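You operate a simulated robot arm through the tools that you are given. There is no shell and no other tool.

The job below is to be done with a simulated two-armed robot. You get a single attempt, and the scene is never put back.

Task
Square the door mat on the grid and weight it with red and yellow.
Fine: push it true with the square, red on the half by the stop, yellow on the half by the square, then draw the square back. Set down upright: red blocking weight, yellow blocking weight.

Only the result counts: the job must be done as asked and must still hold three seconds after the hand-in. Knocking over, shifting, dropping, spilling or breaking anything else fails it.

Robot
Two 7-joint arms with fingered hands on one trunk that stands fixed in place. Base frame: the origin is at the foot of the trunk, x ahead of it, y to its left, z up; the work surface is at about z = 0.744. Lengths are in m, angles in rad, forces in N, time in s.
The left shoulder is at [0.08, 0.174, 0.944], the right one opposite. With the tool pointing down near the work surface each hand reaches from about 0.34 to 0.76 m from the base axis, measured 20 degrees to its own side. Payload 3.8 kg a hand.
Tool frame (each hand has its own): the origin (TCP) lies between the finger pads and is the grasp point; the fingertips stand 0.026 m ahead of it; z points along the fingers, y is the line along which they close. The gripper opens to 0.132 m; its body begins 0.073 m behind the TCP. The gripper is a hand of 3 fingers: y runs from the thumb to the fingers, the wrist lies at [0, 0, -0.224] in the tool frame, and closing takes about 1.5 s.
Orientation is that of the tool frame in the base frame, as a unit quaternion [x, y, z, w]. With the fingers straight down and closing along the base's y, the tool's x points along the base's -x, its y along +y and its z along -z.

Tools
- The arms move only by the tool arm_command. It takes "left_series", "right_series" or both (then of equal length, played together; a hand with none holds still); each is a list that holds one entry, the list of rows, each a list of 7 numbers: the shift along the tool's x, y, z in m, then the turn, a rotation vector about the tool's x, y, z in rad, then the gripper command, from -1 (shut) to 1 (fully open), values between in proportion. In form: [[[dx, dy, dz, rx, ry, rz, jaw], ...]]. A call has 1 to 20 rows; each row is the pose to reach, as a shift and turn from the pose commanded when the call began, along the tool's axes at that moment. Rows are played at 5 a second. More than 0.05 m and 0.15 rad between two rows, or a gripper value outside its range, and nothing of the call is played. A pose out of reach is approached as far as the arm can. The call stops where the force on the tool passes 40 N (or 10 N more than at its start, if that is more) or the arm is blocked; 0.2 s more then pass. The fingers move at their own pace (about 0.108 m/s each) and stop on an object; they squeeze with about 24 N. The grip force told is the motor's: it shows also when the fingers shut on nothing. Time passes only in rows, and 0.2 s behind the last, so rows that repeat a pose let the fingers close. The reply holds the time, the measured pose of the TCP, the force on the tool along the base axes, the opening and the grip force, in the units named above and with some noise, with the torque about the TCP (base axes, N m) and any sound that the robot's microphone picked up.
- Cameras (640 x 400 px; columns grow to the right, rows downward): "scene" is now at [0.1585, -0.0197, 0.8785]; the picture's right is [-0.33, -0.94, 0.00], its down [0.24, -0.09, -0.97] and it looks along [0.91, -0.32, 0.26] (base axes); focal length 214 px, centre (320, 200). "left" rides on the left gripper at [-0.062, 0.003, -0.092] in its tool frame; the picture's right is [-0.05, -1.00, 0.00], its down [0.83, -0.04, -0.56] and it looks along [0.55, -0.03, 0.83] (tool axes); focal length 230 px, centre (320, 200). "right" rides on the right gripper at [0.061, 0.003, -0.092] in its tool frame; the picture's right is [-0.05, 1.00, 0.00], its down [-0.83, -0.04, -0.55] and it looks along [-0.55, -0.03, 0.83] (tool axes); focal length 230 px, centre (320, 200). There is no depth. A picture from a camera that has moved, and an enlarged one, comes with that camera's place and axes in the base frame and with its lens. The place of the scene camera against the robot may be out by one fixed shift of up to 0.012 m in any direction.
- capture(camera): a new picture of that camera. No time passes.
- slide_trunk(by): moves the trunk up (or, below 0, down) by that many m; the arms and the scene camera ride with it, the base frame stays. It gives what a move gives, with no picture.
- grasp_type(shape, hand): the hand has 3 fingers and takes this shape, open, in about a second: jaw (thumb against the fingers, like two jaws); tri (thumb and two fingers); tip (a fingertip pinch); poke (one finger out to press); point (the index stretched); flat (the hand flat); cup (the hand cupped); fist (a fist). The gripper value then closes the fingers along that shape, each until it touches; the sizes above hold for jaw. It gives what a move gives, with no picture.
- head_to(pan, tilt): turns the head with the scene camera to pan (to the left, within 1.047 rad either way) and tilt (down, from -0.506 to 1.204), counted from straight ahead of the robot (the tilt from the chest, where the trunk bows). It gives what a move gives.
- inspect(camera, box): a new picture of the part [left, top, right, bottom] of that camera's present view, enlarged. No time passes.
- sign_off(): hands the job in; it is judged then, once.

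Nothing tells you positions but the pictures and the camera data. Unless the task says otherwise, let go and move clear before handing in.

The tools are called after "Request:" as a command line: name --argument value ..., lists and objects as JSON in quotes. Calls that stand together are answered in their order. arm_command: Moves the arms, as the interface text tells. Its arguments: {"type":"object","properties":{"left_series":{"type":"array"},"right_series":{"type":"array"}},"required":[]} The other tools are called the same way: slide_trunk (by) moves the trunk up or down; grasp_type (shape, hand) gives the hand a shape; head_to (pan, tilt) turns the head that bears the scene camera; capture (camera) takes a picture; inspect (camera, box) takes an enlarged picture of a part of a camera's view; sign_off () hands the job in.

At the start:

```text
t: 0.0
left_tcp_pos: [0.4874, 0.1375, 1.0503]
left_ee_rot: [-0.001, 1.0, 0.0, 0.0]
left_contact_force: [0.8, -0.5, 0.1]
left_moment: [0.02, -0.02, 0.02]
left_grip_width: 0.132
left_finger_force: 0.0
left_shape: jaw
right_tcp_pos: [0.5037, -0.3397, 0.9278]
right_ee_rot: [0.0, 1.0, 0.0, 0.001]
right_contact_force: [-1.0, -0.2, -0.4]
right_moment: [-0.02, 0.0, -0.03]
right_grip_width: 0.1318
right_finger_force: 0.1
right_shape: jaw
trunk travel left (down, up): [-0.25, 0.232]
head pan, tilt (commanded): [-0.34, -0.258]
```

scene: 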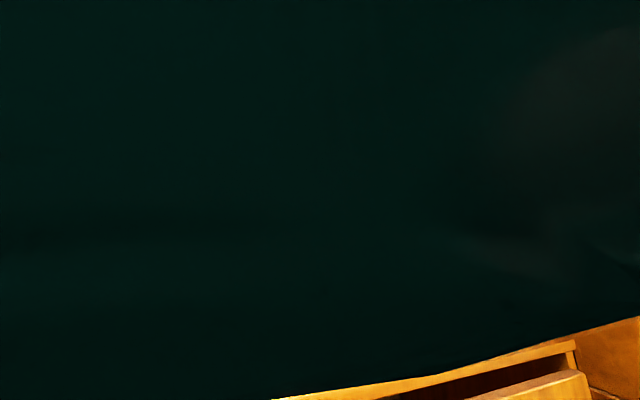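
right: 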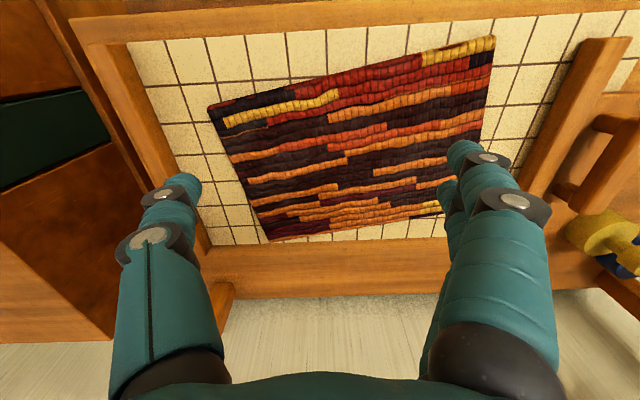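
left: 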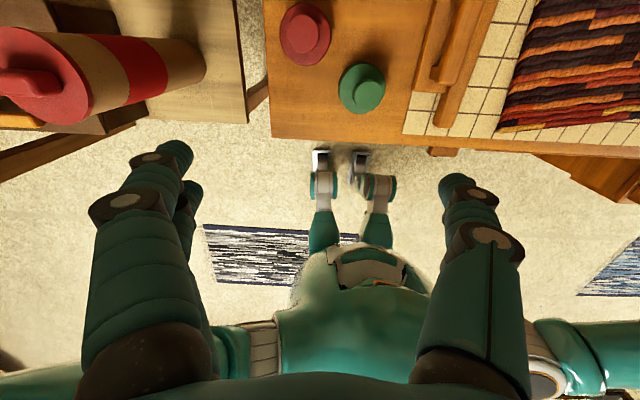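

The right camera shows a mat askew on a tiled grid in a tray, with a wooden square to one side and possibly a yellow weight beyond it. The left camera shows a red and a green weight. I'll turn the head down to get an overview.

Request:
head_to --pan 0.0 --tilt 0.75

Request:
capture --camera "scene"

Request:
capture --camera "right"

Request:
capture --camera "left"

```text
t: 1.3
left_tcp_pos: [0.4889, 0.1365, 1.0517]
left_ee_rot: [-0.001, 1.0, 0.0, 0.0]
left_contact_force: [1.7, 0.8, 0.2]
left_moment: [0.01, 0.04, 0.01]
left_grip_width: 0.1319
left_finger_force: 0.0
left_shape: jaw
right_tcp_pos: [0.5035, -0.3405, 0.9286]
right_ee_rot: [0.0, 1.0, 0.0, 0.002]
right_contact_force: [0.1, 0.9, -0.3]
right_moment: [-0.01, 0.02, 0.01]
right_grip_width: 0.1319
right_finger_force: 0.1
right_shape: jaw
trunk travel left (down, up): [-0.25, 0.232]
head pan, tilt (commanded): [0.0, 0.75]
```

```text
taken
camera scene: at [0.1654, 0.0072, 0.7883], right [0.0, -1.0, 0.0], down [-0.68, 0.0, -0.73], along [0.73, 0.0, -0.68], focal length 214 px, centre (320, 200)
```

scene: 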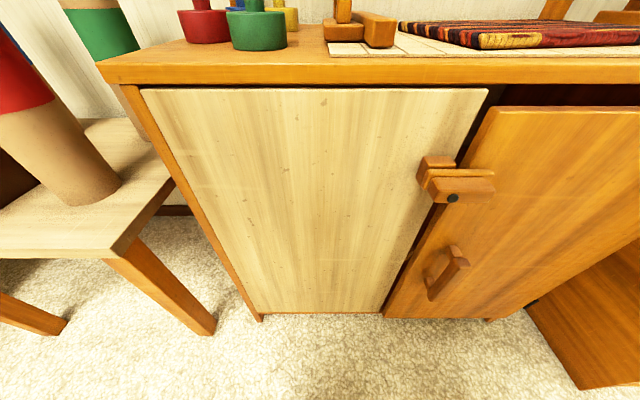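

```text
taken
camera right: at [0.4437, -0.3374, 1.0211], right [0.05, 1.0, 0.0], down [0.83, -0.04, 0.56], along [0.56, -0.03, -0.83], focal length 230 px, centre (320, 200)
```

right: 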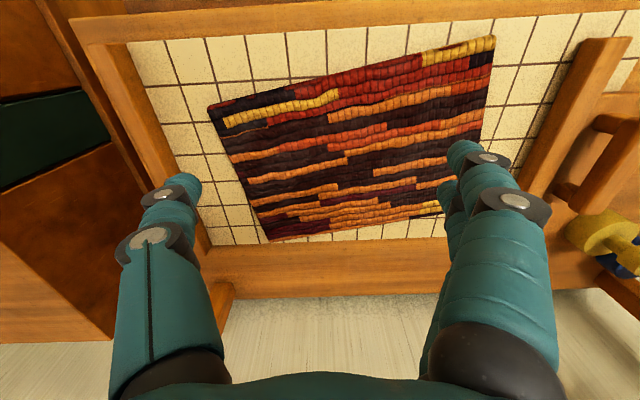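

```text
taken
camera left: at [0.5498, 0.14, 1.1433], right [0.05, -1.0, 0.0], down [-0.83, -0.04, 0.56], along [-0.55, -0.03, -0.83], focal length 230 px, centre (320, 200)
```

left: 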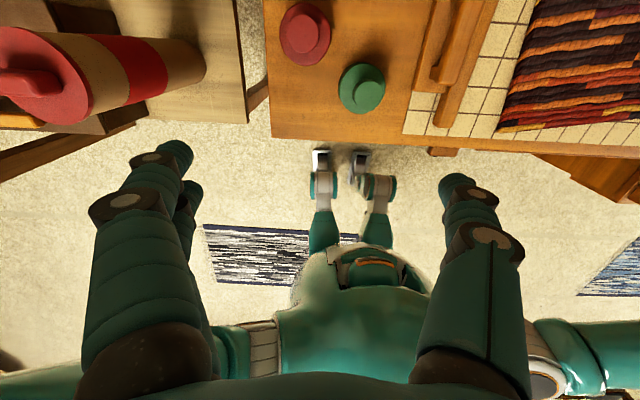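

The scene camera sits nearly at table height, so I'll raise the trunk and tilt the head to see the tabletop.

Request:
slide_trunk --by 0.22

Request:
head_to --pan -0.3 --tilt 0.5

Request:
capture --camera "scene"

Request:
capture --camera "right"

Request:
capture --camera "left"

```text
t: 3.6
left_tcp_pos: [0.4902, 0.1372, 1.2695]
left_ee_rot: [-0.001, 1.0, 0.0, -0.001]
left_contact_force: [0.2, 0.6, -0.5]
left_moment: [-0.03, 0.03, 0.04]
left_grip_width: 0.132
left_finger_force: 0.0
left_shape: jaw
right_tcp_pos: [0.506, -0.3403, 1.1471]
right_ee_rot: [0.0, 1.0, 0.0, -0.001]
right_contact_force: [0.3, -0.6, 0.7]
right_moment: [0.02, 0.06, 0.01]
right_grip_width: 0.1317
right_finger_force: 0.1
right_shape: jaw
trunk travel left (down, up): [-0.47, 0.012]
head pan, tilt (commanded): [0.0, 0.75]
```

```text
t: 4.4
left_tcp_pos: [0.4875, 0.1368, 1.2707]
left_ee_rot: [0.0, 1.0, 0.0, 0.0]
left_contact_force: [0.7, 1.1, -0.5]
left_moment: [0.01, 0.0, 0.02]
left_grip_width: 0.1319
left_finger_force: 0.0
left_shape: jaw
right_tcp_pos: [0.5044, -0.3394, 1.1497]
right_ee_rot: [0.0, 1.0, 0.0, 0.0]
right_contact_force: [0.3, -0.7, -0.4]
right_moment: [0.0, -0.01, -0.02]
right_grip_width: 0.1318
right_finger_force: 0.0
right_shape: jaw
trunk travel left (down, up): [-0.47, 0.012]
head pan, tilt (commanded): [-0.3, 0.499]
```

```text
taken
camera scene: at [0.1936, -0.0196, 1.059], right [-0.29, -0.96, 0.0], down [-0.46, 0.14, -0.88], along [0.84, -0.26, -0.48], focal length 214 px, centre (320, 200)
```

scene: 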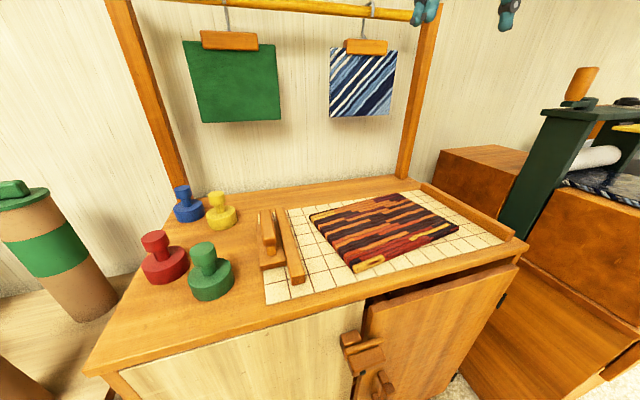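

```text
taken
camera right: at [0.4436, -0.3373, 1.2412], right [0.05, 1.0, 0.0], down [0.83, -0.04, 0.56], along [0.56, -0.03, -0.83], focal length 230 px, centre (320, 200)
```

right: 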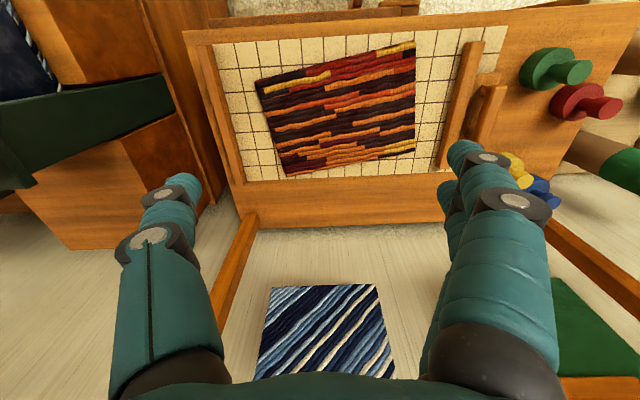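

```text
taken
camera left: at [0.5496, 0.14, 1.3634], right [0.05, -1.0, 0.0], down [-0.83, -0.04, 0.55], along [-0.55, -0.03, -0.83], focal length 230 px, centre (320, 200)
```

left: 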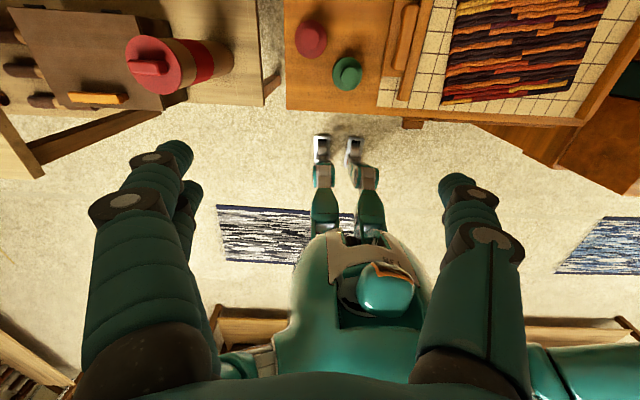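

Now I have an overview: the grid with its stop rail on the right (−y side), the mat askew, the square with a handle on the left edge of the grid, and red, green, blue and yellow weights further left. I'll zoom in on the details.

Request:
inspect --camera "scene" --box '[120, 160, 320, 310]'

Request:
inspect --camera "scene" --box '[240, 170, 540, 310]'

Request:
inspect --camera "right" --box '[180, 10, 520, 222]'

Request:
inspect --camera "right" --box '[420, 20, 640, 210]'

```text
2.67 times, centred on (220, 235) of scene
camera zoom: at [0.1936, -0.0196, 1.059], right [-0.29, -0.96, 0.0], down [-0.46, 0.14, -0.88], along [0.84, -0.26, -0.48], focal length 572 px, centre (587, 107)
```

zoom: 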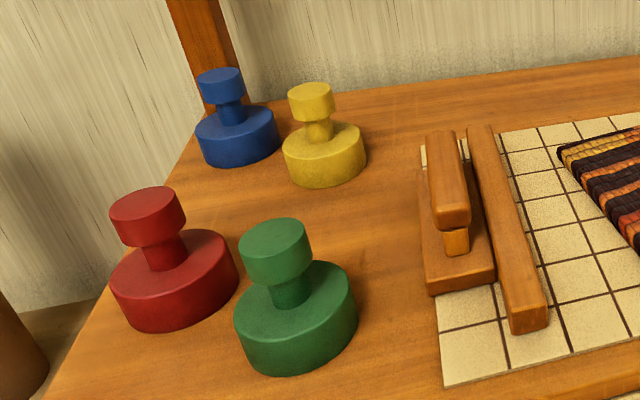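

```text
2.13 times, centred on (390, 240) of scene
camera zoom: at [0.1936, -0.0196, 1.059], right [-0.29, -0.96, 0.0], down [-0.46, 0.14, -0.88], along [0.84, -0.26, -0.48], focal length 458 px, centre (171, 115)
```

zoom: 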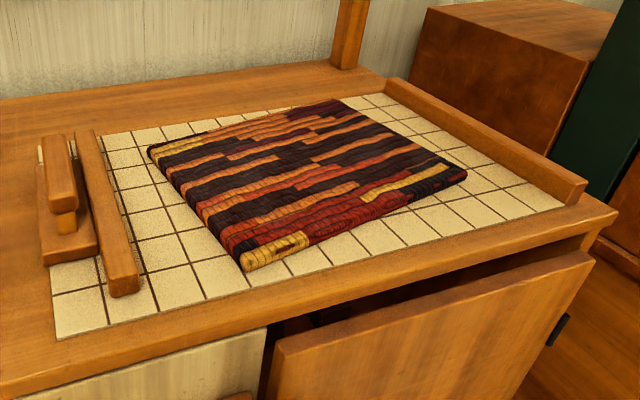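

```text
1.88 times, centred on (350, 116) of right
camera zoom: at [0.4436, -0.3373, 1.2412], right [0.05, 1.0, 0.0], down [0.83, -0.04, 0.56], along [0.56, -0.03, -0.83], focal length 433 px, centre (264, 358)
```

zoom: 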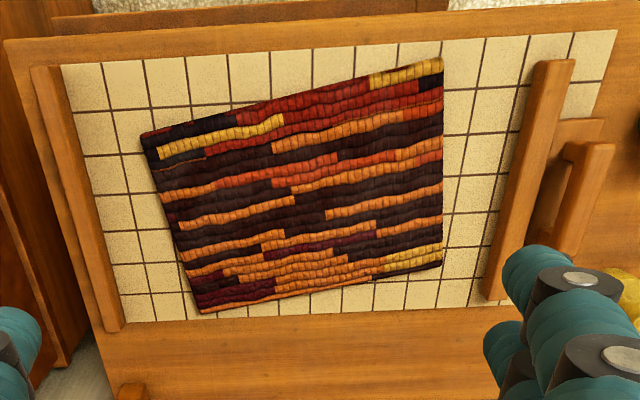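

```text
2.11 times, centred on (530, 115) of right
camera zoom: at [0.4436, -0.3373, 1.2412], right [0.05, 1.0, 0.0], down [0.83, -0.04, 0.56], along [0.56, -0.03, -0.83], focal length 484 px, centre (-122, 379)
```

zoom: 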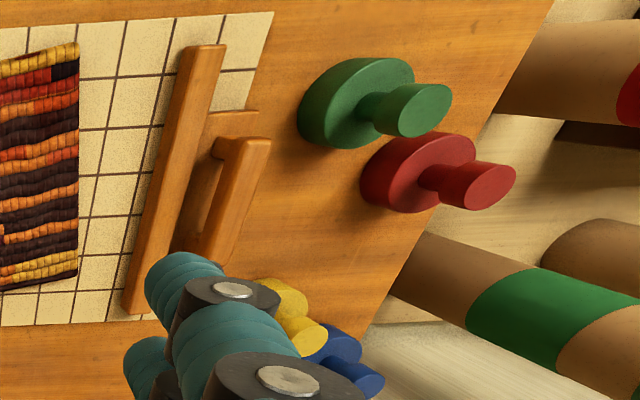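

The grid runs along the base axes, roughly x 0.43–0.71 and y −0.53 to −0.02. The mat is turned about 9°. The square's bar is near y ≈ −0.09 and the weights are near (0.5–0.74, 0.09–0.17). I'll move the left arm aside and bring the right hand's camera over the square and weights to measure them.

Request:
arm_command --left_series '[[[0.009, 0.035, 0, 0, 0, 0, 1], [0.018, 0.07, 0, 0, 0, 0, 1], [0.027, 0.105, 0, 0, 0, 0, 1], [0.036, 0.14, 0, 0, 0, 0, 1], [0.045, 0.175, 0, 0, 0, 0, 1], [0.054, 0.21, 0, 0, 0, 0, 1], [0.063, 0.245, 0, 0, 0, 0, 1], [0.072, 0.28, 0, 0, 0, 0, 1]]]' --right_series '[[[0.007, 0.045, 0, 0, 0, 0, 1], [0.014, 0.09, 0, 0, 0, 0, 1], [0.021, 0.135, 0, 0, 0, 0, 1], [0.028, 0.18, 0, 0, 0, 0, 1], [0.035, 0.225, 0, 0, 0, 0, 1], [0.042, 0.27, 0, 0, 0, 0, 1], [0.049, 0.315, 0, 0, 0, 0, 1], [0.055, 0.34, 0, 0, 0, 0, 1]]]'

Request:
capture --camera "right"

Request:
capture --camera "scene"

Request:
capture --camera "left"

```text
t: 6.2
left_tcp_pos: [0.4131, 0.4194, 1.2709]
left_ee_rot: [-0.001, 1.0, 0.0, 0.0]
left_contact_force: [-0.7, -0.2, 0.6]
left_moment: [-0.01, 0.01, -0.03]
left_grip_width: 0.132
left_finger_force: 0.2
left_shape: jaw
right_tcp_pos: [0.4505, 0.0021, 1.148]
right_ee_rot: [0.0, 1.0, 0.0, 0.001]
right_contact_force: [-0.6, -0.2, 0.2]
right_moment: [-0.02, -0.02, 0.0]
right_grip_width: 0.1318
right_finger_force: 0.1
right_shape: jaw
trunk travel left (down, up): [-0.47, 0.012]
head pan, tilt (commanded): [-0.3, 0.499]
```

```text
taken
camera right: at [0.3894, 0.0054, 1.2407], right [0.05, 1.0, 0.0], down [0.83, -0.04, 0.56], along [0.56, -0.03, -0.83], focal length 230 px, centre (320, 200)
```

right: 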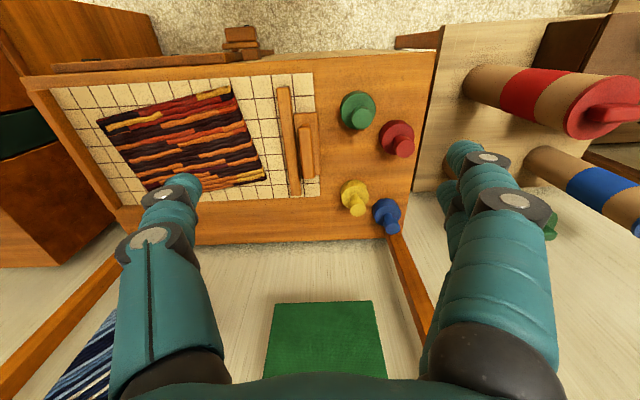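

```text
taken
camera scene: at [0.1933, -0.0189, 1.0592], right [-0.3, -0.96, 0.0], down [-0.46, 0.14, -0.88], along [0.84, -0.26, -0.48], focal length 214 px, centre (320, 200)
```

scene: 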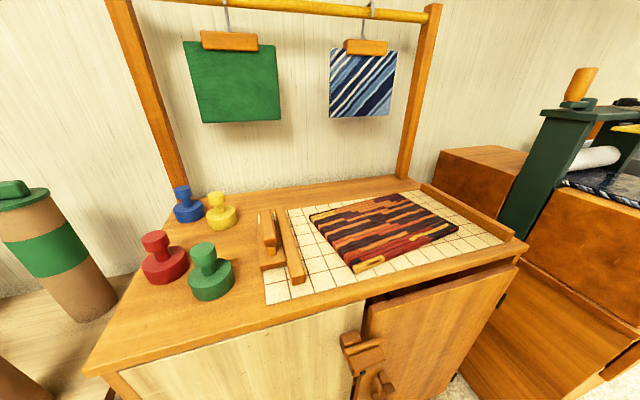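

```text
taken
camera left: at [0.4761, 0.4211, 1.3635], right [0.05, -1.0, 0.0], down [-0.83, -0.04, 0.55], along [-0.55, -0.03, -0.83], focal length 230 px, centre (320, 200)
```

left: 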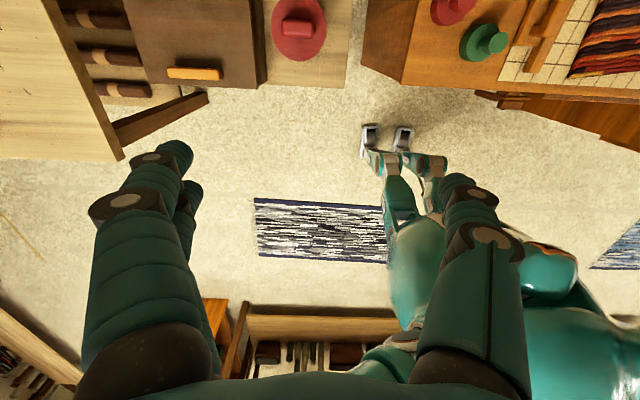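

Request:
inspect --camera "right" --box '[240, 50, 440, 250]'

Request:
inspect --camera "right" --box '[240, 60, 340, 210]'

Request:
inspect --camera "right" --box '[330, 80, 430, 242]'

```text
2.00 times, centred on (340, 150) of right
camera zoom: at [0.3894, 0.0054, 1.2407], right [0.05, 1.0, 0.0], down [0.83, -0.04, 0.56], along [0.56, -0.03, -0.83], focal length 460 px, centre (280, 300)
```

zoom: 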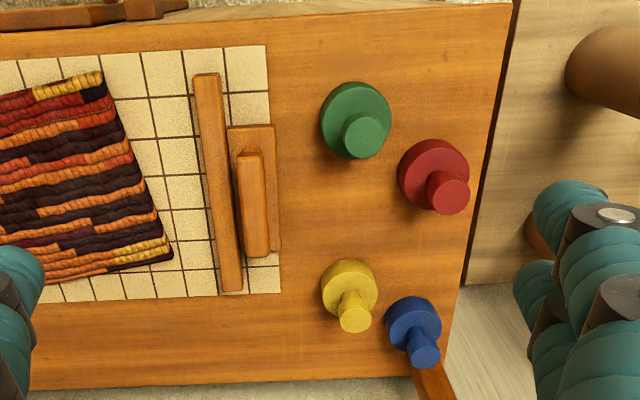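

```text
2.67 times, centred on (290, 135) of right
camera zoom: at [0.3894, 0.0054, 1.2407], right [0.05, 1.0, 0.0], down [0.83, -0.04, 0.56], along [0.56, -0.03, -0.83], focal length 614 px, centre (400, 373)
```

zoom: 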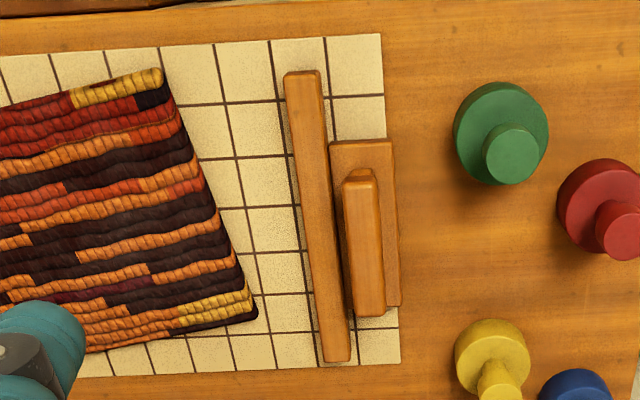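

```text
2.47 times, centred on (380, 161) of right
camera zoom: at [0.3894, 0.0054, 1.2407], right [0.05, 1.0, 0.0], down [0.83, -0.04, 0.56], along [0.56, -0.03, -0.83], focal length 568 px, centre (172, 296)
```

zoom: 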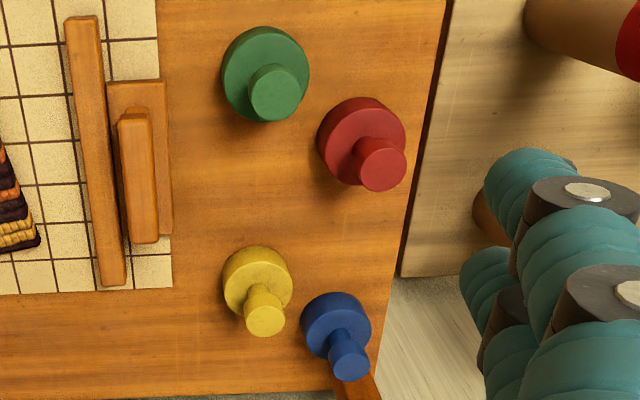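

From the two wrist views, the square's handle runs along x with its centre near (0.572, −0.031), top z ≈ 0.80. The bar's pushing face is near y ≈ −0.08. I'll bring the right hand above the handle and check the alignment.

Request:
arm_command --right_series '[[[-0.0174, -0.0047, 0.038, 0, 0, 0, 1], [-0.0348, -0.0094, 0.076, 0, 0, 0, 1], [-0.0522, -0.0141, 0.114, 0, 0, 0, 1], [-0.0696, -0.0188, 0.152, 0, 0, 0, 1], [-0.087, -0.0235, 0.19, 0, 0, 0, 1], [-0.1044, -0.0282, 0.228, 0, 0, 0, 1], [-0.1215, -0.033, 0.268, 0, 0, 0, 1], [-0.1215, -0.033, 0.268, 0, 0, 0, 1]]]'

Request:
capture --camera "right"

Request:
capture --camera "scene"

```text
t: 8.0
left_tcp_pos: [0.4145, 0.4164, 1.2721]
left_ee_rot: [0.0, 1.0, 0.0, 0.0]
left_contact_force: [0.5, -0.4, 1.0]
left_moment: [0.03, -0.02, 0.02]
left_grip_width: 0.132
left_finger_force: 0.1
left_shape: jaw
right_tcp_pos: [0.5714, -0.0319, 0.8799]
right_ee_rot: [0.0, 1.0, 0.0, 0.002]
right_contact_force: [0.1, -0.5, -0.5]
right_moment: [0.01, 0.01, 0.01]
right_grip_width: 0.1319
right_finger_force: 0.0
right_shape: jaw
trunk travel left (down, up): [-0.47, 0.012]
head pan, tilt (commanded): [-0.3, 0.499]
```

```text
taken
camera right: at [0.5091, -0.0294, 0.9737], right [0.05, 1.0, 0.0], down [0.83, -0.04, 0.56], along [0.56, -0.03, -0.83], focal length 230 px, centre (320, 200)
```

right: 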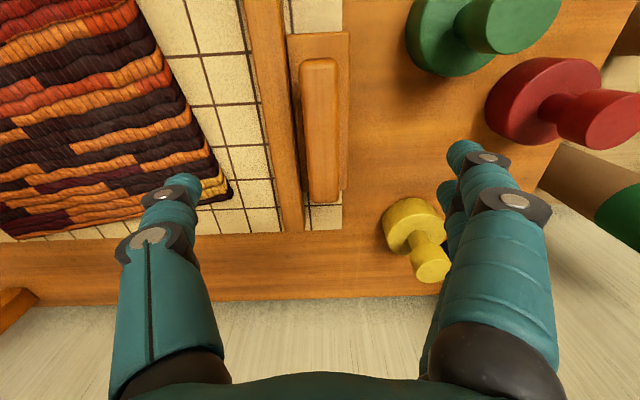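

```text
taken
camera scene: at [0.1934, -0.0198, 1.0592], right [-0.3, -0.96, 0.0], down [-0.46, 0.14, -0.88], along [0.84, -0.26, -0.48], focal length 214 px, centre (320, 200)
```

scene: 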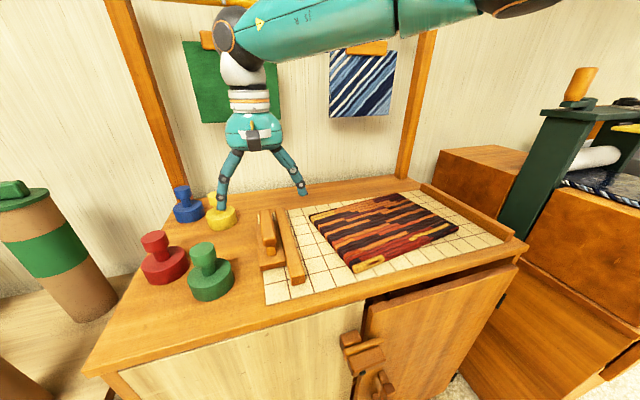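

The hand is centred over the handle. I'll narrow the opening, lower to about z = 0.803 and check before closing.

Request:
arm_command --right_series '[[[0, 0, 0, 0, 0, 0, 0.3], [0, 0, 0, 0, 0, 0, 0.3], [0, 0, 0.02, 0, 0, 0, 0.3], [0, 0, 0.04, 0, 0, 0, 0.3], [0, 0, 0.055, 0, 0, 0, 0.3], [0, 0, 0.07, 0, 0, 0, 0.3], [0, 0, 0.077, 0, 0, 0, 0.3]]]'

Request:
capture --camera "right"

Request:
inspect --camera "scene" --box '[160, 150, 360, 300]'

```text
t: 9.6
left_tcp_pos: [0.4144, 0.4178, 1.2709]
left_ee_rot: [-0.001, 1.0, -0.001, -0.001]
left_contact_force: [0.2, 0.1, 0.0]
left_moment: [-0.02, -0.01, 0.03]
left_grip_width: 0.132
left_finger_force: 0.1
left_shape: jaw
right_tcp_pos: [0.5725, -0.0335, 0.8028]
right_ee_rot: [0.0, 1.0, 0.0, 0.002]
right_contact_force: [0.1, 0.4, -1.0]
right_moment: [-0.03, 0.04, -0.01]
right_grip_width: 0.0864
right_finger_force: 0.1
right_shape: jaw
trunk travel left (down, up): [-0.47, 0.012]
head pan, tilt (commanded): [-0.3, 0.499]
```

```text
taken
camera right: at [0.5108, -0.0306, 0.8961], right [0.05, 1.0, 0.0], down [0.83, -0.04, 0.56], along [0.56, -0.03, -0.83], focal length 230 px, centre (320, 200)
```

right: 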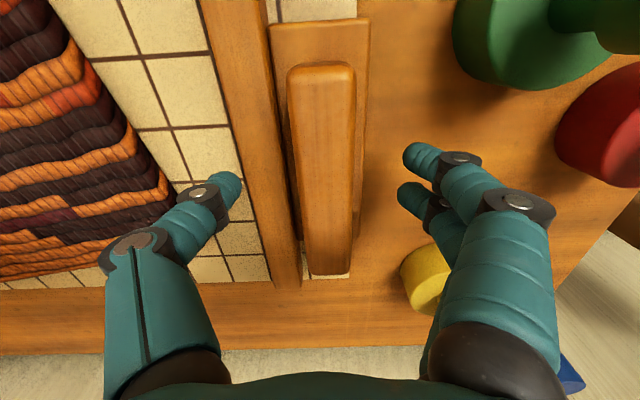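

```text
2.67 times, centred on (260, 225) of scene
camera zoom: at [0.1937, -0.0197, 1.059], right [-0.3, -0.96, 0.0], down [-0.46, 0.14, -0.88], along [0.84, -0.26, -0.48], focal length 572 px, centre (480, 133)
```

zoom: 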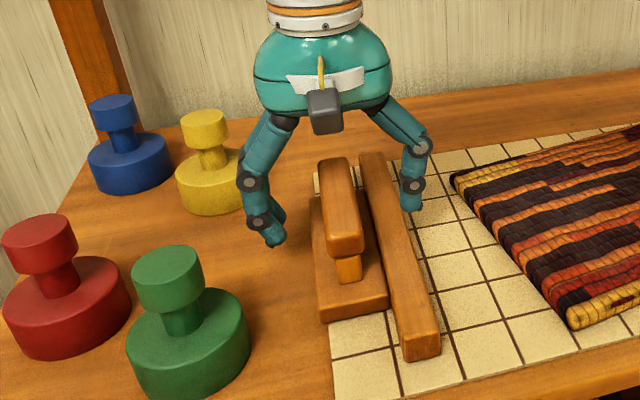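

The fingers straddle the handle with the tips above the bar. I'll close on it now.

Request:
arm_command --right_series '[[[0, 0, 0, 0, 0, 0, 0.0], [0, 0, 0, 0, 0, 0, -0.4], [0, 0, 0, 0, 0, 0, -1], [0, 0, 0, 0, 0, 0, -1], [0, 0, 0, 0, 0, 0, -1], [0, 0, 0, 0, 0, 0, -1]]]'

Request:
capture --camera "right"

Request:
inspect --camera "scene" --box '[160, 150, 360, 300]'

```text
t: 11.0
left_tcp_pos: [0.4152, 0.4156, 1.2717]
left_ee_rot: [-0.001, 1.0, 0.0, 0.0]
left_contact_force: [0.5, 0.8, 0.4]
left_moment: [-0.04, 0.01, -0.02]
left_grip_width: 0.132
left_finger_force: 0.0
left_shape: jaw
right_tcp_pos: [0.5712, -0.0335, 0.8013]
right_ee_rot: [0.0, 1.0, 0.0, 0.0]
right_contact_force: [-0.1, -0.2, -5.6]
right_moment: [-0.05, 0.0, 0.03]
right_grip_width: 0.0201
right_finger_force: 23.9
right_shape: jaw
trunk travel left (down, up): [-0.47, 0.012]
head pan, tilt (commanded): [-0.3, 0.499]
```

```text
taken
camera right: at [0.5107, -0.0305, 0.8955], right [0.05, 1.0, 0.0], down [0.83, -0.04, 0.55], along [0.55, -0.03, -0.83], focal length 230 px, centre (320, 200)
```

right: 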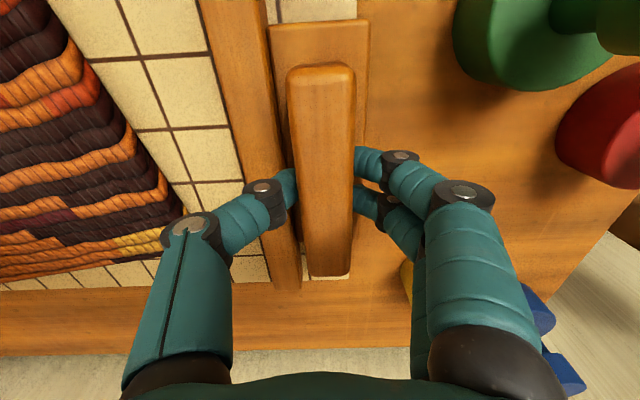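

```text
2.67 times, centred on (260, 225) of scene
camera zoom: at [0.1941, -0.0197, 1.0589], right [-0.3, -0.96, 0.0], down [-0.46, 0.14, -0.88], along [0.84, -0.26, -0.48], focal length 572 px, centre (480, 133)
```

zoom: 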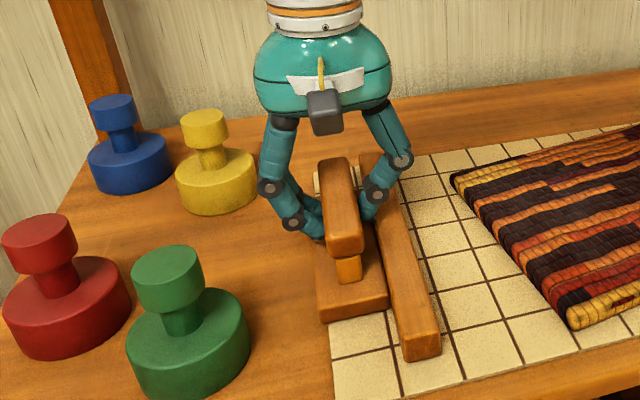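

The grip is firm, with about 5.6 N pulling down on the tool, so I may be carrying part of the square's weight. I'll lower slightly and check the contact before pushing.

Request:
arm_command --right_series '[[[0, 0, 0.001, 0, 0, 0, -1], [0, 0, 0.002, 0, 0, 0, -1], [0, 0, 0.002, 0, 0, 0, -1]]]'

```text
t: 11.8
left_tcp_pos: [0.4147, 0.4157, 1.2715]
left_ee_rot: [-0.001, 1.0, 0.001, 0.0]
left_contact_force: [-0.2, -0.3, 0.7]
left_moment: [0.0, 0.0, 0.02]
left_grip_width: 0.1318
left_finger_force: 0.0
left_shape: jaw
right_tcp_pos: [0.5717, -0.0339, 0.8017]
right_ee_rot: [0.0, 1.0, 0.001, 0.002]
right_contact_force: [-3.5, -1.0, 0.1]
right_moment: [-0.06, 0.07, -0.02]
right_grip_width: 0.0203
right_finger_force: 23.9
right_shape: jaw
trunk travel left (down, up): [-0.47, 0.012]
head pan, tilt (commanded): [-0.3, 0.499]
```

The square now rests on the table with almost no vertical load. I'll push toward the stop (−y) by 0.08 m, then look.

Request:
arm_command --right_series '[[[0, -0.01, 0.0005, 0, 0, 0, -1], [0, -0.02, 0.0005, 0, 0, 0, -1], [0, -0.03, 0.0005, 0, 0, 0, -1], [0, -0.04, 0.0005, 0, 0, 0, -1], [0, -0.05, 0.0005, 0, 0, 0, -1], [0, -0.06, 0.0005, 0, 0, 0, -1], [0, -0.07, 0.0005, 0, 0, 0, -1], [0, -0.08, 0.0005, 0, 0, 0, -1]]]'

Request:
capture --camera "right"

Request:
inspect --camera "scene" --box '[240, 170, 540, 310]'

```text
t: 13.6
left_tcp_pos: [0.4165, 0.417, 1.2698]
left_ee_rot: [-0.001, 1.0, 0.0, 0.0]
left_contact_force: [0.6, -0.5, 0.1]
left_moment: [0.03, 0.02, 0.01]
left_grip_width: 0.1318
left_finger_force: 0.0
left_shape: jaw
right_tcp_pos: [0.5714, -0.113, 0.7994]
right_ee_rot: [0.0, 1.0, -0.001, -0.001]
right_contact_force: [-0.1, 2.6, -11.1]
right_moment: [-0.2, 0.01, 0.03]
right_grip_width: 0.0194
right_finger_force: 24.4
right_shape: jaw
trunk travel left (down, up): [-0.47, 0.012]
head pan, tilt (commanded): [-0.3, 0.499]
```

```text
taken
camera right: at [0.511, -0.1113, 0.8924], right [0.05, 1.0, 0.0], down [0.83, -0.04, 0.55], along [0.55, -0.03, -0.83], focal length 230 px, centre (320, 200)
```

right: 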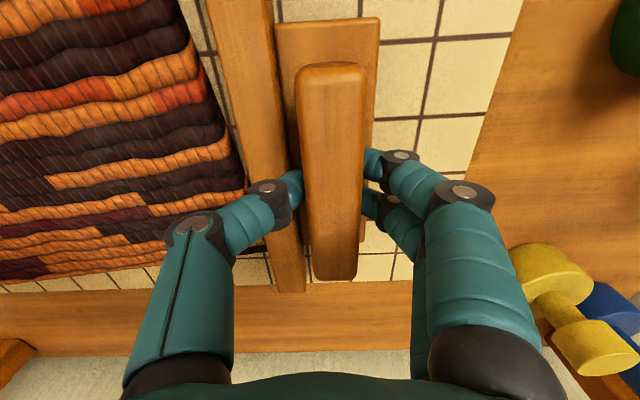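

```text
2.13 times, centred on (390, 240) of scene
camera zoom: at [0.1943, -0.0196, 1.0586], right [-0.3, -0.96, 0.0], down [-0.46, 0.14, -0.88], along [0.84, -0.26, -0.48], focal length 458 px, centre (171, 115)
```

zoom: 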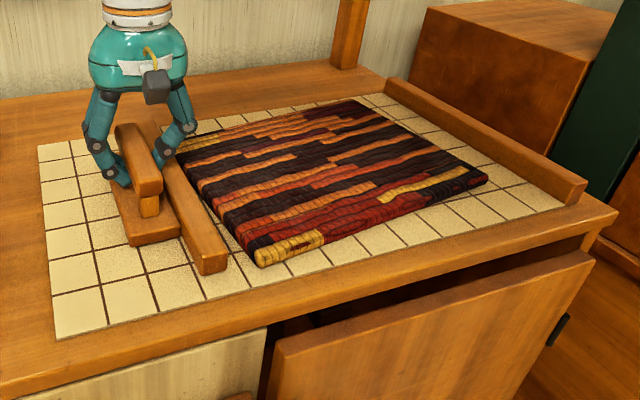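

The mat has started to move, but there's about 11 N pulling down on the tool. I'll check whether the square is still flat on the grid.

Request:
inspect --camera "scene" --box '[270, 200, 370, 310]'

Request:
inspect --camera "right" --box '[170, 0, 420, 160]'

```text
3.64 times, centred on (320, 255) of scene
camera zoom: at [0.1943, -0.0196, 1.0586], right [-0.3, -0.96, 0.0], down [-0.46, 0.14, -0.88], along [0.84, -0.26, -0.48], focal length 780 px, centre (320, 0)
```

zoom: 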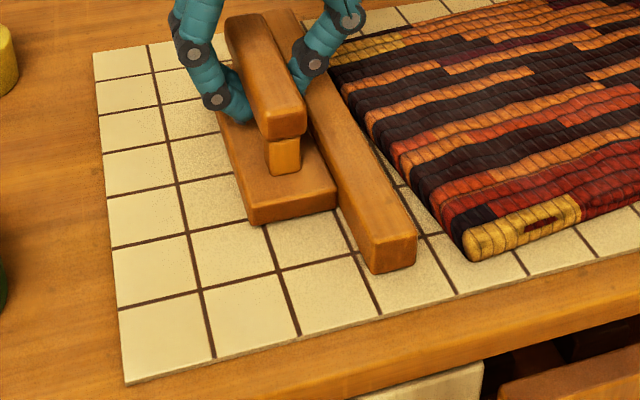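

```text
2.50 times, centred on (295, 80) of right
camera zoom: at [0.511, -0.1113, 0.8924], right [0.05, 1.0, 0.0], down [0.83, -0.04, 0.55], along [0.55, -0.03, -0.83], focal length 575 px, centre (382, 500)
```

zoom: 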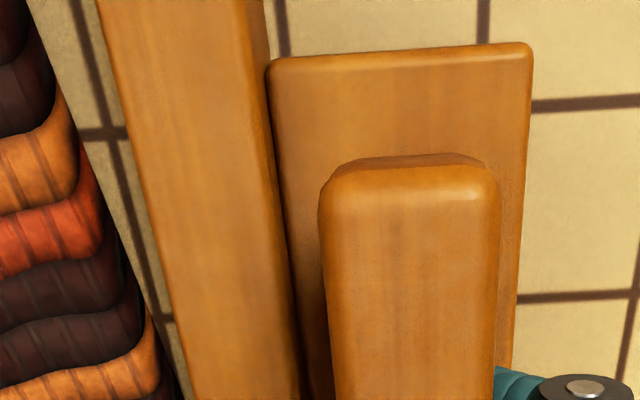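

Request:
arm_command --right_series '[[[0, 0, 0.001, 0, 0, 0, -1], [0, 0, 0.002, 0, 0, 0, -1], [0, 0, 0.002, 0, 0, 0, -1]]]'

```text
t: 14.4
left_tcp_pos: [0.4162, 0.4159, 1.2701]
left_ee_rot: [-0.001, 1.0, -0.001, 0.0]
left_contact_force: [-0.2, 0.4, -0.1]
left_moment: [-0.01, -0.01, 0.02]
left_grip_width: 0.1317
left_finger_force: 0.1
left_shape: jaw
right_tcp_pos: [0.5712, -0.113, 0.7992]
right_ee_rot: [0.001, 1.0, -0.001, -0.001]
right_contact_force: [0.3, -2.1, -7.7]
right_moment: [-0.21, 0.0, 0.03]
right_grip_width: 0.0183
right_finger_force: 23.8
right_shape: jaw
trunk travel left (down, up): [-0.47, 0.012]
head pan, tilt (commanded): [-0.3, 0.499]
```

The grip width is shrinking and the force on the tool is downward, so the fingertips seem to be wedging under the handle's rounded lower edge. I'll open slightly, raise about 8 mm and grip again.

Request:
arm_command --right_series '[[[0, 0, 0, 0, 0, 0, -0.3], [0, 0, 0, 0, 0, 0, -0.2], [0, 0, 0, 0, 0, 0, -0.2], [0, 0, -0.004, 0, 0, 0, -0.2], [0, 0, -0.008, 0, 0, 0, -0.2], [0, 0, -0.008, 0, 0, 0, -0.2]]]'

Request:
capture --camera "right"

Request:
inspect --camera "scene" --box '[260, 180, 360, 260]'

```text
t: 15.8
left_tcp_pos: [0.4157, 0.4176, 1.2714]
left_ee_rot: [-0.001, 1.0, 0.0, 0.0]
left_contact_force: [0.3, 0.3, -0.7]
left_moment: [0.0, 0.0, 0.01]
left_grip_width: 0.1319
left_finger_force: 0.1
left_shape: jaw
right_tcp_pos: [0.5709, -0.1127, 0.8066]
right_ee_rot: [0.0, 1.0, -0.001, 0.0]
right_contact_force: [0.3, 0.3, -0.1]
right_moment: [-0.03, -0.02, -0.02]
right_grip_width: 0.052
right_finger_force: 0.1
right_shape: jaw
trunk travel left (down, up): [-0.47, 0.012]
head pan, tilt (commanded): [-0.3, 0.499]
```

```text
taken
camera right: at [0.5102, -0.1101, 0.8999], right [0.05, 1.0, 0.0], down [0.83, -0.04, 0.56], along [0.56, -0.03, -0.83], focal length 230 px, centre (320, 200)
```

right: 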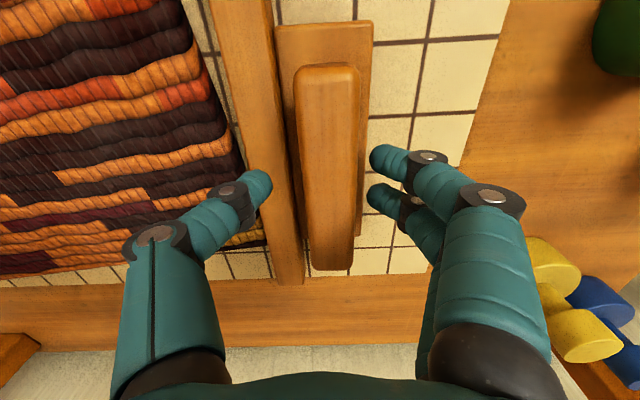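

```text
5.00 times, centred on (310, 220) of scene
camera zoom: at [0.1937, -0.0197, 1.059], right [-0.3, -0.96, 0.0], down [-0.46, 0.14, -0.88], along [0.84, -0.26, -0.48], focal length 1072 px, centre (370, 100)
```

zoom: 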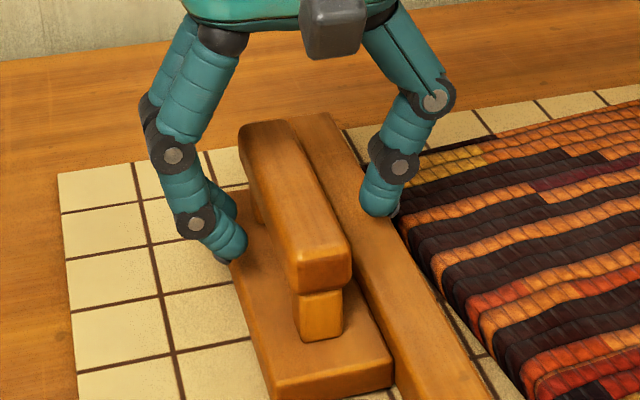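

The handle is clear and the square sits flat, so I'll close again at this higher position.

Request:
arm_command --right_series '[[[0, 0, 0, 0, 0, 0, -0.5], [0, 0, 0, 0, 0, 0, -1], [0, 0, 0, 0, 0, 0, -1], [0, 0, 0, 0, 0, 0, -1], [0, 0, 0, 0, 0, 0, -1]]]'

Request:
inspect --camera "scene" --box '[260, 180, 360, 260]'

```text
t: 17.0
left_tcp_pos: [0.4142, 0.4168, 1.2707]
left_ee_rot: [0.0, 1.0, 0.0, 0.0]
left_contact_force: [0.3, -1.2, 0.4]
left_moment: [0.01, 0.01, -0.03]
left_grip_width: 0.1318
left_finger_force: 0.1
left_shape: jaw
right_tcp_pos: [0.5708, -0.1127, 0.8056]
right_ee_rot: [0.0, 1.0, 0.0, 0.0]
right_contact_force: [0.3, 1.0, -1.2]
right_moment: [0.05, -0.01, 0.01]
right_grip_width: 0.0207
right_finger_force: 23.8
right_shape: jaw
trunk travel left (down, up): [-0.47, 0.012]
head pan, tilt (commanded): [-0.3, 0.499]
```

```text
5.00 times, centred on (310, 220) of scene
camera zoom: at [0.1938, -0.0196, 1.059], right [-0.3, -0.96, 0.0], down [-0.46, 0.14, -0.88], along [0.84, -0.26, -0.48], focal length 1072 px, centre (370, 100)
```

zoom: 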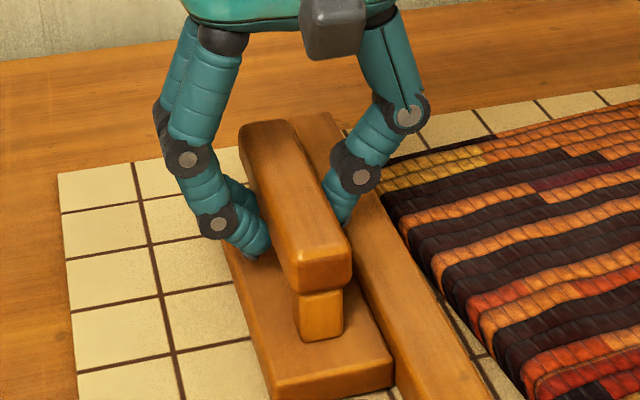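

That's a clean grip with little vertical load. I'll continue pushing by 0.05 m.

Request:
arm_command --right_series '[[[0, -0.007, 0, 0, 0, 0, -1], [0, -0.014, 0, 0, 0, 0, -1], [0, -0.021, 0, 0, 0, 0, -1], [0, -0.028, 0, 0, 0, 0, -1], [0, -0.035, 0, 0, 0, 0, -1], [0, -0.042, 0, 0, 0, 0, -1], [0, -0.05, 0, 0, 0, 0, -1]]]'

Request:
capture --camera "right"

Request:
inspect --camera "scene" --box '[240, 170, 540, 310]'

```text
t: 18.6
left_tcp_pos: [0.4156, 0.4163, 1.2718]
left_ee_rot: [0.0, 1.0, 0.0, -0.001]
left_contact_force: [0.6, -0.5, -0.3]
left_moment: [-0.03, -0.02, -0.02]
left_grip_width: 0.1317
left_finger_force: 0.0
left_shape: jaw
right_tcp_pos: [0.5709, -0.1625, 0.8082]
right_ee_rot: [0.0, 1.0, -0.001, 0.001]
right_contact_force: [2.5, 3.7, -6.8]
right_moment: [0.06, -0.04, -0.04]
right_grip_width: 0.0203
right_finger_force: 23.7
right_shape: jaw
trunk travel left (down, up): [-0.47, 0.012]
head pan, tilt (commanded): [-0.3, 0.499]
```

```text
taken
camera right: at [0.5101, -0.1608, 0.9], right [0.05, 1.0, 0.0], down [0.83, -0.04, 0.56], along [0.56, -0.03, -0.83], focal length 230 px, centre (320, 200)
```

right: 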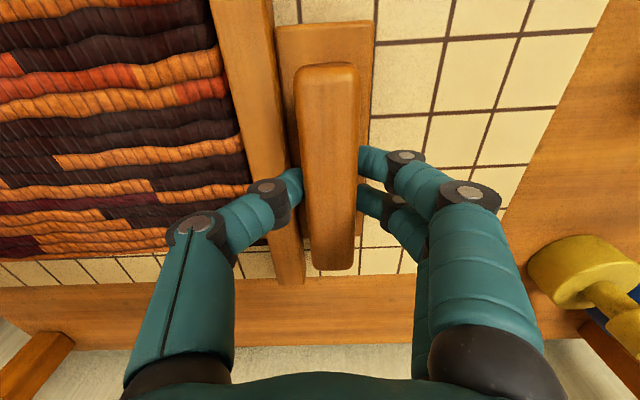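

```text
2.13 times, centred on (390, 240) of scene
camera zoom: at [0.1942, -0.0197, 1.0589], right [-0.3, -0.96, 0.0], down [-0.46, 0.14, -0.88], along [0.84, -0.26, -0.48], focal length 458 px, centre (171, 115)
```

zoom: 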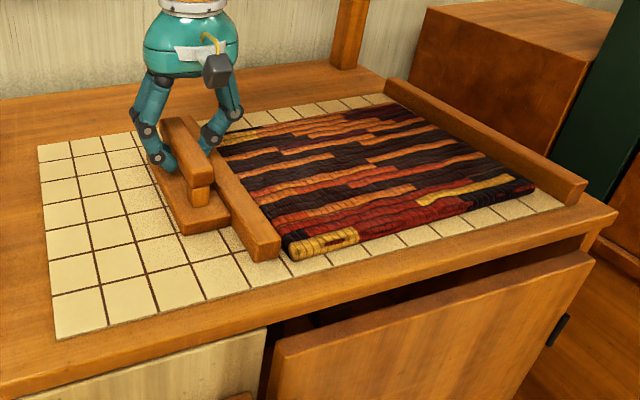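

The mat is now nearly flush with the bar and close to the stop. I'll advance in small steps and watch the reaction force.

Request:
arm_command --right_series '[[[0, -0.003, 0, 0, 0, 0, -1], [0, -0.006, 0, 0, 0, 0, -1], [0, -0.009, 0, 0, 0, 0, -1], [0, -0.012, 0, 0, 0, 0, -1]]]'

Request:
inspect --camera "scene" --box '[300, 170, 540, 300]'

Request:
capture --camera "right"

```text
t: 19.6
left_tcp_pos: [0.4153, 0.4176, 1.2709]
left_ee_rot: [-0.001, 1.0, 0.0, 0.0]
left_contact_force: [-0.1, -0.4, -0.1]
left_moment: [0.04, 0.02, -0.04]
left_grip_width: 0.1318
left_finger_force: 0.1
left_shape: jaw
right_tcp_pos: [0.5723, -0.1747, 0.8069]
right_ee_rot: [0.0, 1.0, 0.0, 0.001]
right_contact_force: [-2.8, 4.1, -0.9]
right_moment: [0.11, 0.05, 0.01]
right_grip_width: 0.0203
right_finger_force: 23.8
right_shape: jaw
trunk travel left (down, up): [-0.47, 0.012]
head pan, tilt (commanded): [-0.3, 0.499]
```

```text
2.67 times, centred on (420, 235) of scene
camera zoom: at [0.1935, -0.0195, 1.0591], right [-0.3, -0.96, 0.0], down [-0.46, 0.14, -0.88], along [0.84, -0.26, -0.48], focal length 572 px, centre (53, 107)
```

zoom: 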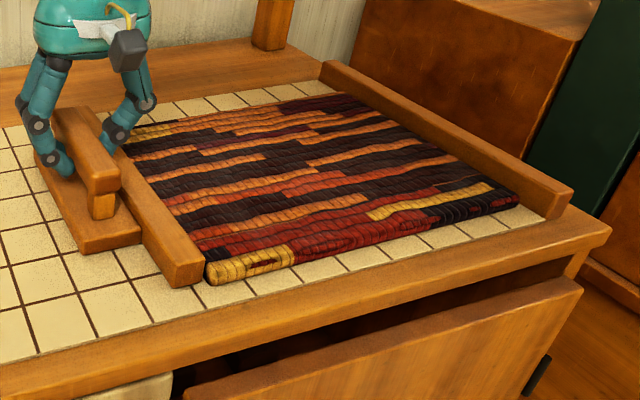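

```text
taken
camera right: at [0.5104, -0.172, 0.8998], right [0.05, 1.0, 0.0], down [0.83, -0.04, 0.56], along [0.56, -0.03, -0.83], focal length 230 px, centre (320, 200)
```

right: 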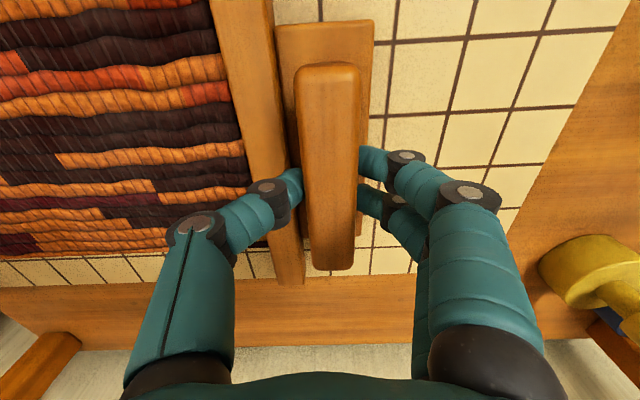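

Request:
arm_command --right_series '[[[0, -0.003, 0, 0, 0, 0, -1], [0, -0.006, 0, 0, 0, 0, -1], [0, -0.009, 0, 0, 0, 0, -1]]]'

Request:
inspect --camera "scene" --box '[300, 170, 540, 300]'

Request:
inspect --camera "scene" --box '[430, 180, 530, 260]'

```text
t: 20.4
left_tcp_pos: [0.416, 0.4168, 1.2722]
left_ee_rot: [-0.001, 1.0, 0.0, 0.0]
left_contact_force: [-0.4, 0.7, 0.5]
left_moment: [-0.04, 0.0, -0.02]
left_grip_width: 0.1318
left_finger_force: 0.1
left_shape: jaw
right_tcp_pos: [0.571, -0.1839, 0.8072]
right_ee_rot: [0.0, 1.0, -0.001, 0.001]
right_contact_force: [-5.6, 3.4, -2.2]
right_moment: [0.13, 0.08, 0.03]
right_grip_width: 0.0203
right_finger_force: 23.8
right_shape: jaw
trunk travel left (down, up): [-0.47, 0.012]
head pan, tilt (commanded): [-0.3, 0.499]
```

```text
2.67 times, centred on (420, 235) of scene
camera zoom: at [0.1934, -0.0195, 1.0591], right [-0.3, -0.96, 0.0], down [-0.46, 0.14, -0.88], along [0.84, -0.26, -0.48], focal length 572 px, centre (53, 107)
```

zoom: 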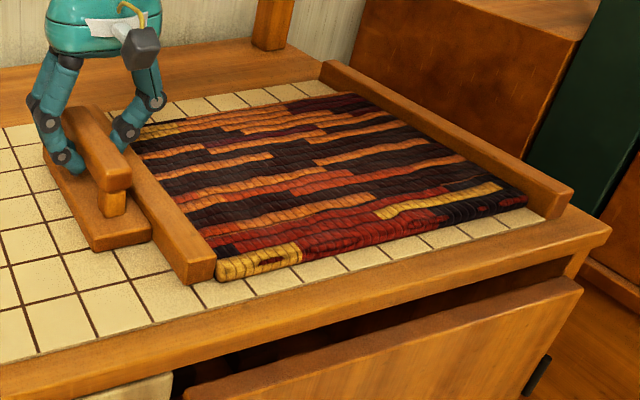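

```text
5.00 times, centred on (480, 220) of scene
camera zoom: at [0.1934, -0.0195, 1.0591], right [-0.3, -0.96, 0.0], down [-0.46, 0.14, -0.88], along [0.84, -0.26, -0.48], focal length 1072 px, centre (-480, 100)
```

zoom: 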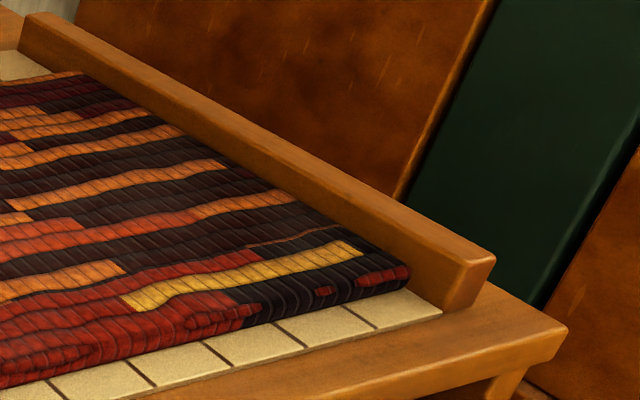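

There's still a small gap to the stop, so I'll keep advancing slowly.

Request:
arm_command --right_series '[[[0, -0.002, 0, 0, 0, 0, -1], [0, -0.004, 0, 0, 0, 0, -1], [0, -0.006, 0, 0, 0, 0, -1]]]'

Request:
inspect --camera "scene" --box '[430, 180, 530, 260]'

Request:
inspect --camera "scene" --box '[330, 180, 430, 280]'

```text
t: 21.2
left_tcp_pos: [0.4157, 0.4192, 1.2706]
left_ee_rot: [-0.001, 1.0, -0.001, 0.0]
left_contact_force: [-0.4, -0.3, -0.2]
left_moment: [-0.01, -0.01, 0.01]
left_grip_width: 0.1318
left_finger_force: 0.0
left_shape: jaw
right_tcp_pos: [0.5703, -0.1869, 0.8072]
right_ee_rot: [-0.001, 1.0, 0.001, 0.001]
right_contact_force: [-0.6, 11.6, -2.9]
right_moment: [0.29, 0.04, -0.03]
right_grip_width: 0.0205
right_finger_force: 23.8
right_shape: jaw
trunk travel left (down, up): [-0.47, 0.012]
head pan, tilt (commanded): [-0.3, 0.499]
```

```text
5.00 times, centred on (480, 220) of scene
camera zoom: at [0.1939, -0.0188, 1.0589], right [-0.3, -0.96, 0.0], down [-0.46, 0.14, -0.88], along [0.84, -0.26, -0.48], focal length 1072 px, centre (-480, 100)
```

zoom: 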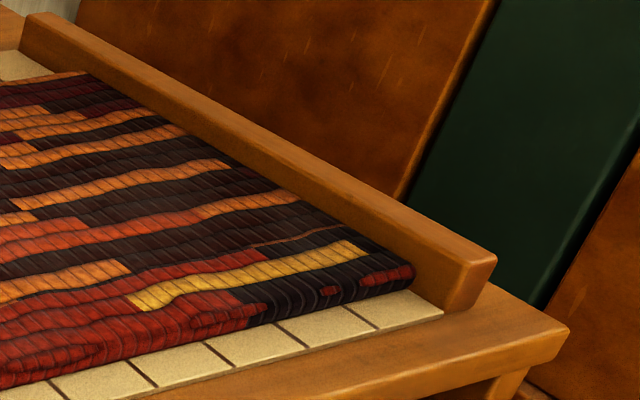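

```text
4.00 times, centred on (380, 230) of scene
camera zoom: at [0.1939, -0.0188, 1.0589], right [-0.3, -0.96, 0.0], down [-0.46, 0.14, -0.88], along [0.84, -0.26, -0.48], focal length 858 px, centre (80, 80)
```

zoom: 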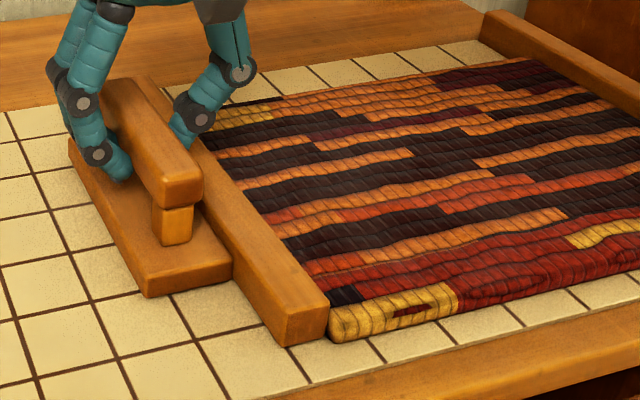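

The force has risen to about 12 N in y, so the mat has reached the stop and sits flush along the bar. One more small nudge should seat it fully.

Request:
arm_command --right_series '[[[0, -0.001, 0, 0, 0, 0, -1], [0, -0.002, 0, 0, 0, 0, -1], [0, -0.003, 0, 0, 0, 0, -1], [0, -0.003, 0, 0, 0, 0, -1]]]'

Request:
inspect --camera "scene" --box '[300, 170, 540, 300]'

```text
t: 22.2
left_tcp_pos: [0.4156, 0.4186, 1.2703]
left_ee_rot: [-0.001, 1.0, -0.001, -0.001]
left_contact_force: [0.0, -0.6, 0.5]
left_moment: [0.0, 0.0, -0.01]
left_grip_width: 0.1319
left_finger_force: 0.1
left_shape: jaw
right_tcp_pos: [0.5707, -0.1905, 0.8063]
right_ee_rot: [0.0, 1.0, 0.001, 0.0]
right_contact_force: [-0.3, 18.8, -1.6]
right_moment: [0.49, 0.04, -0.01]
right_grip_width: 0.0215
right_finger_force: 23.7
right_shape: jaw
trunk travel left (down, up): [-0.47, 0.012]
head pan, tilt (commanded): [-0.3, 0.499]
```

```text
2.67 times, centred on (420, 235) of scene
camera zoom: at [0.1938, -0.0182, 1.0591], right [-0.3, -0.96, 0.0], down [-0.46, 0.14, -0.88], along [0.84, -0.26, -0.48], focal length 572 px, centre (53, 107)
```

zoom: 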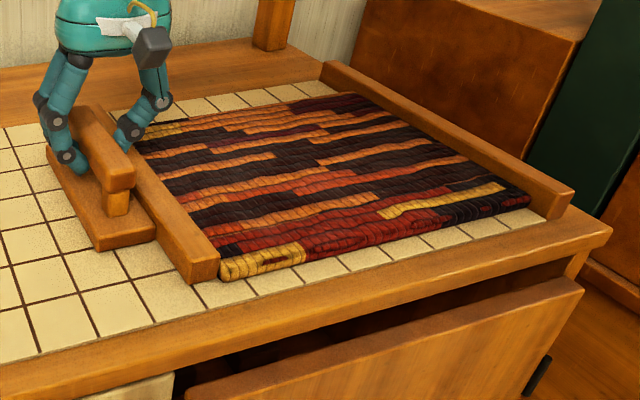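

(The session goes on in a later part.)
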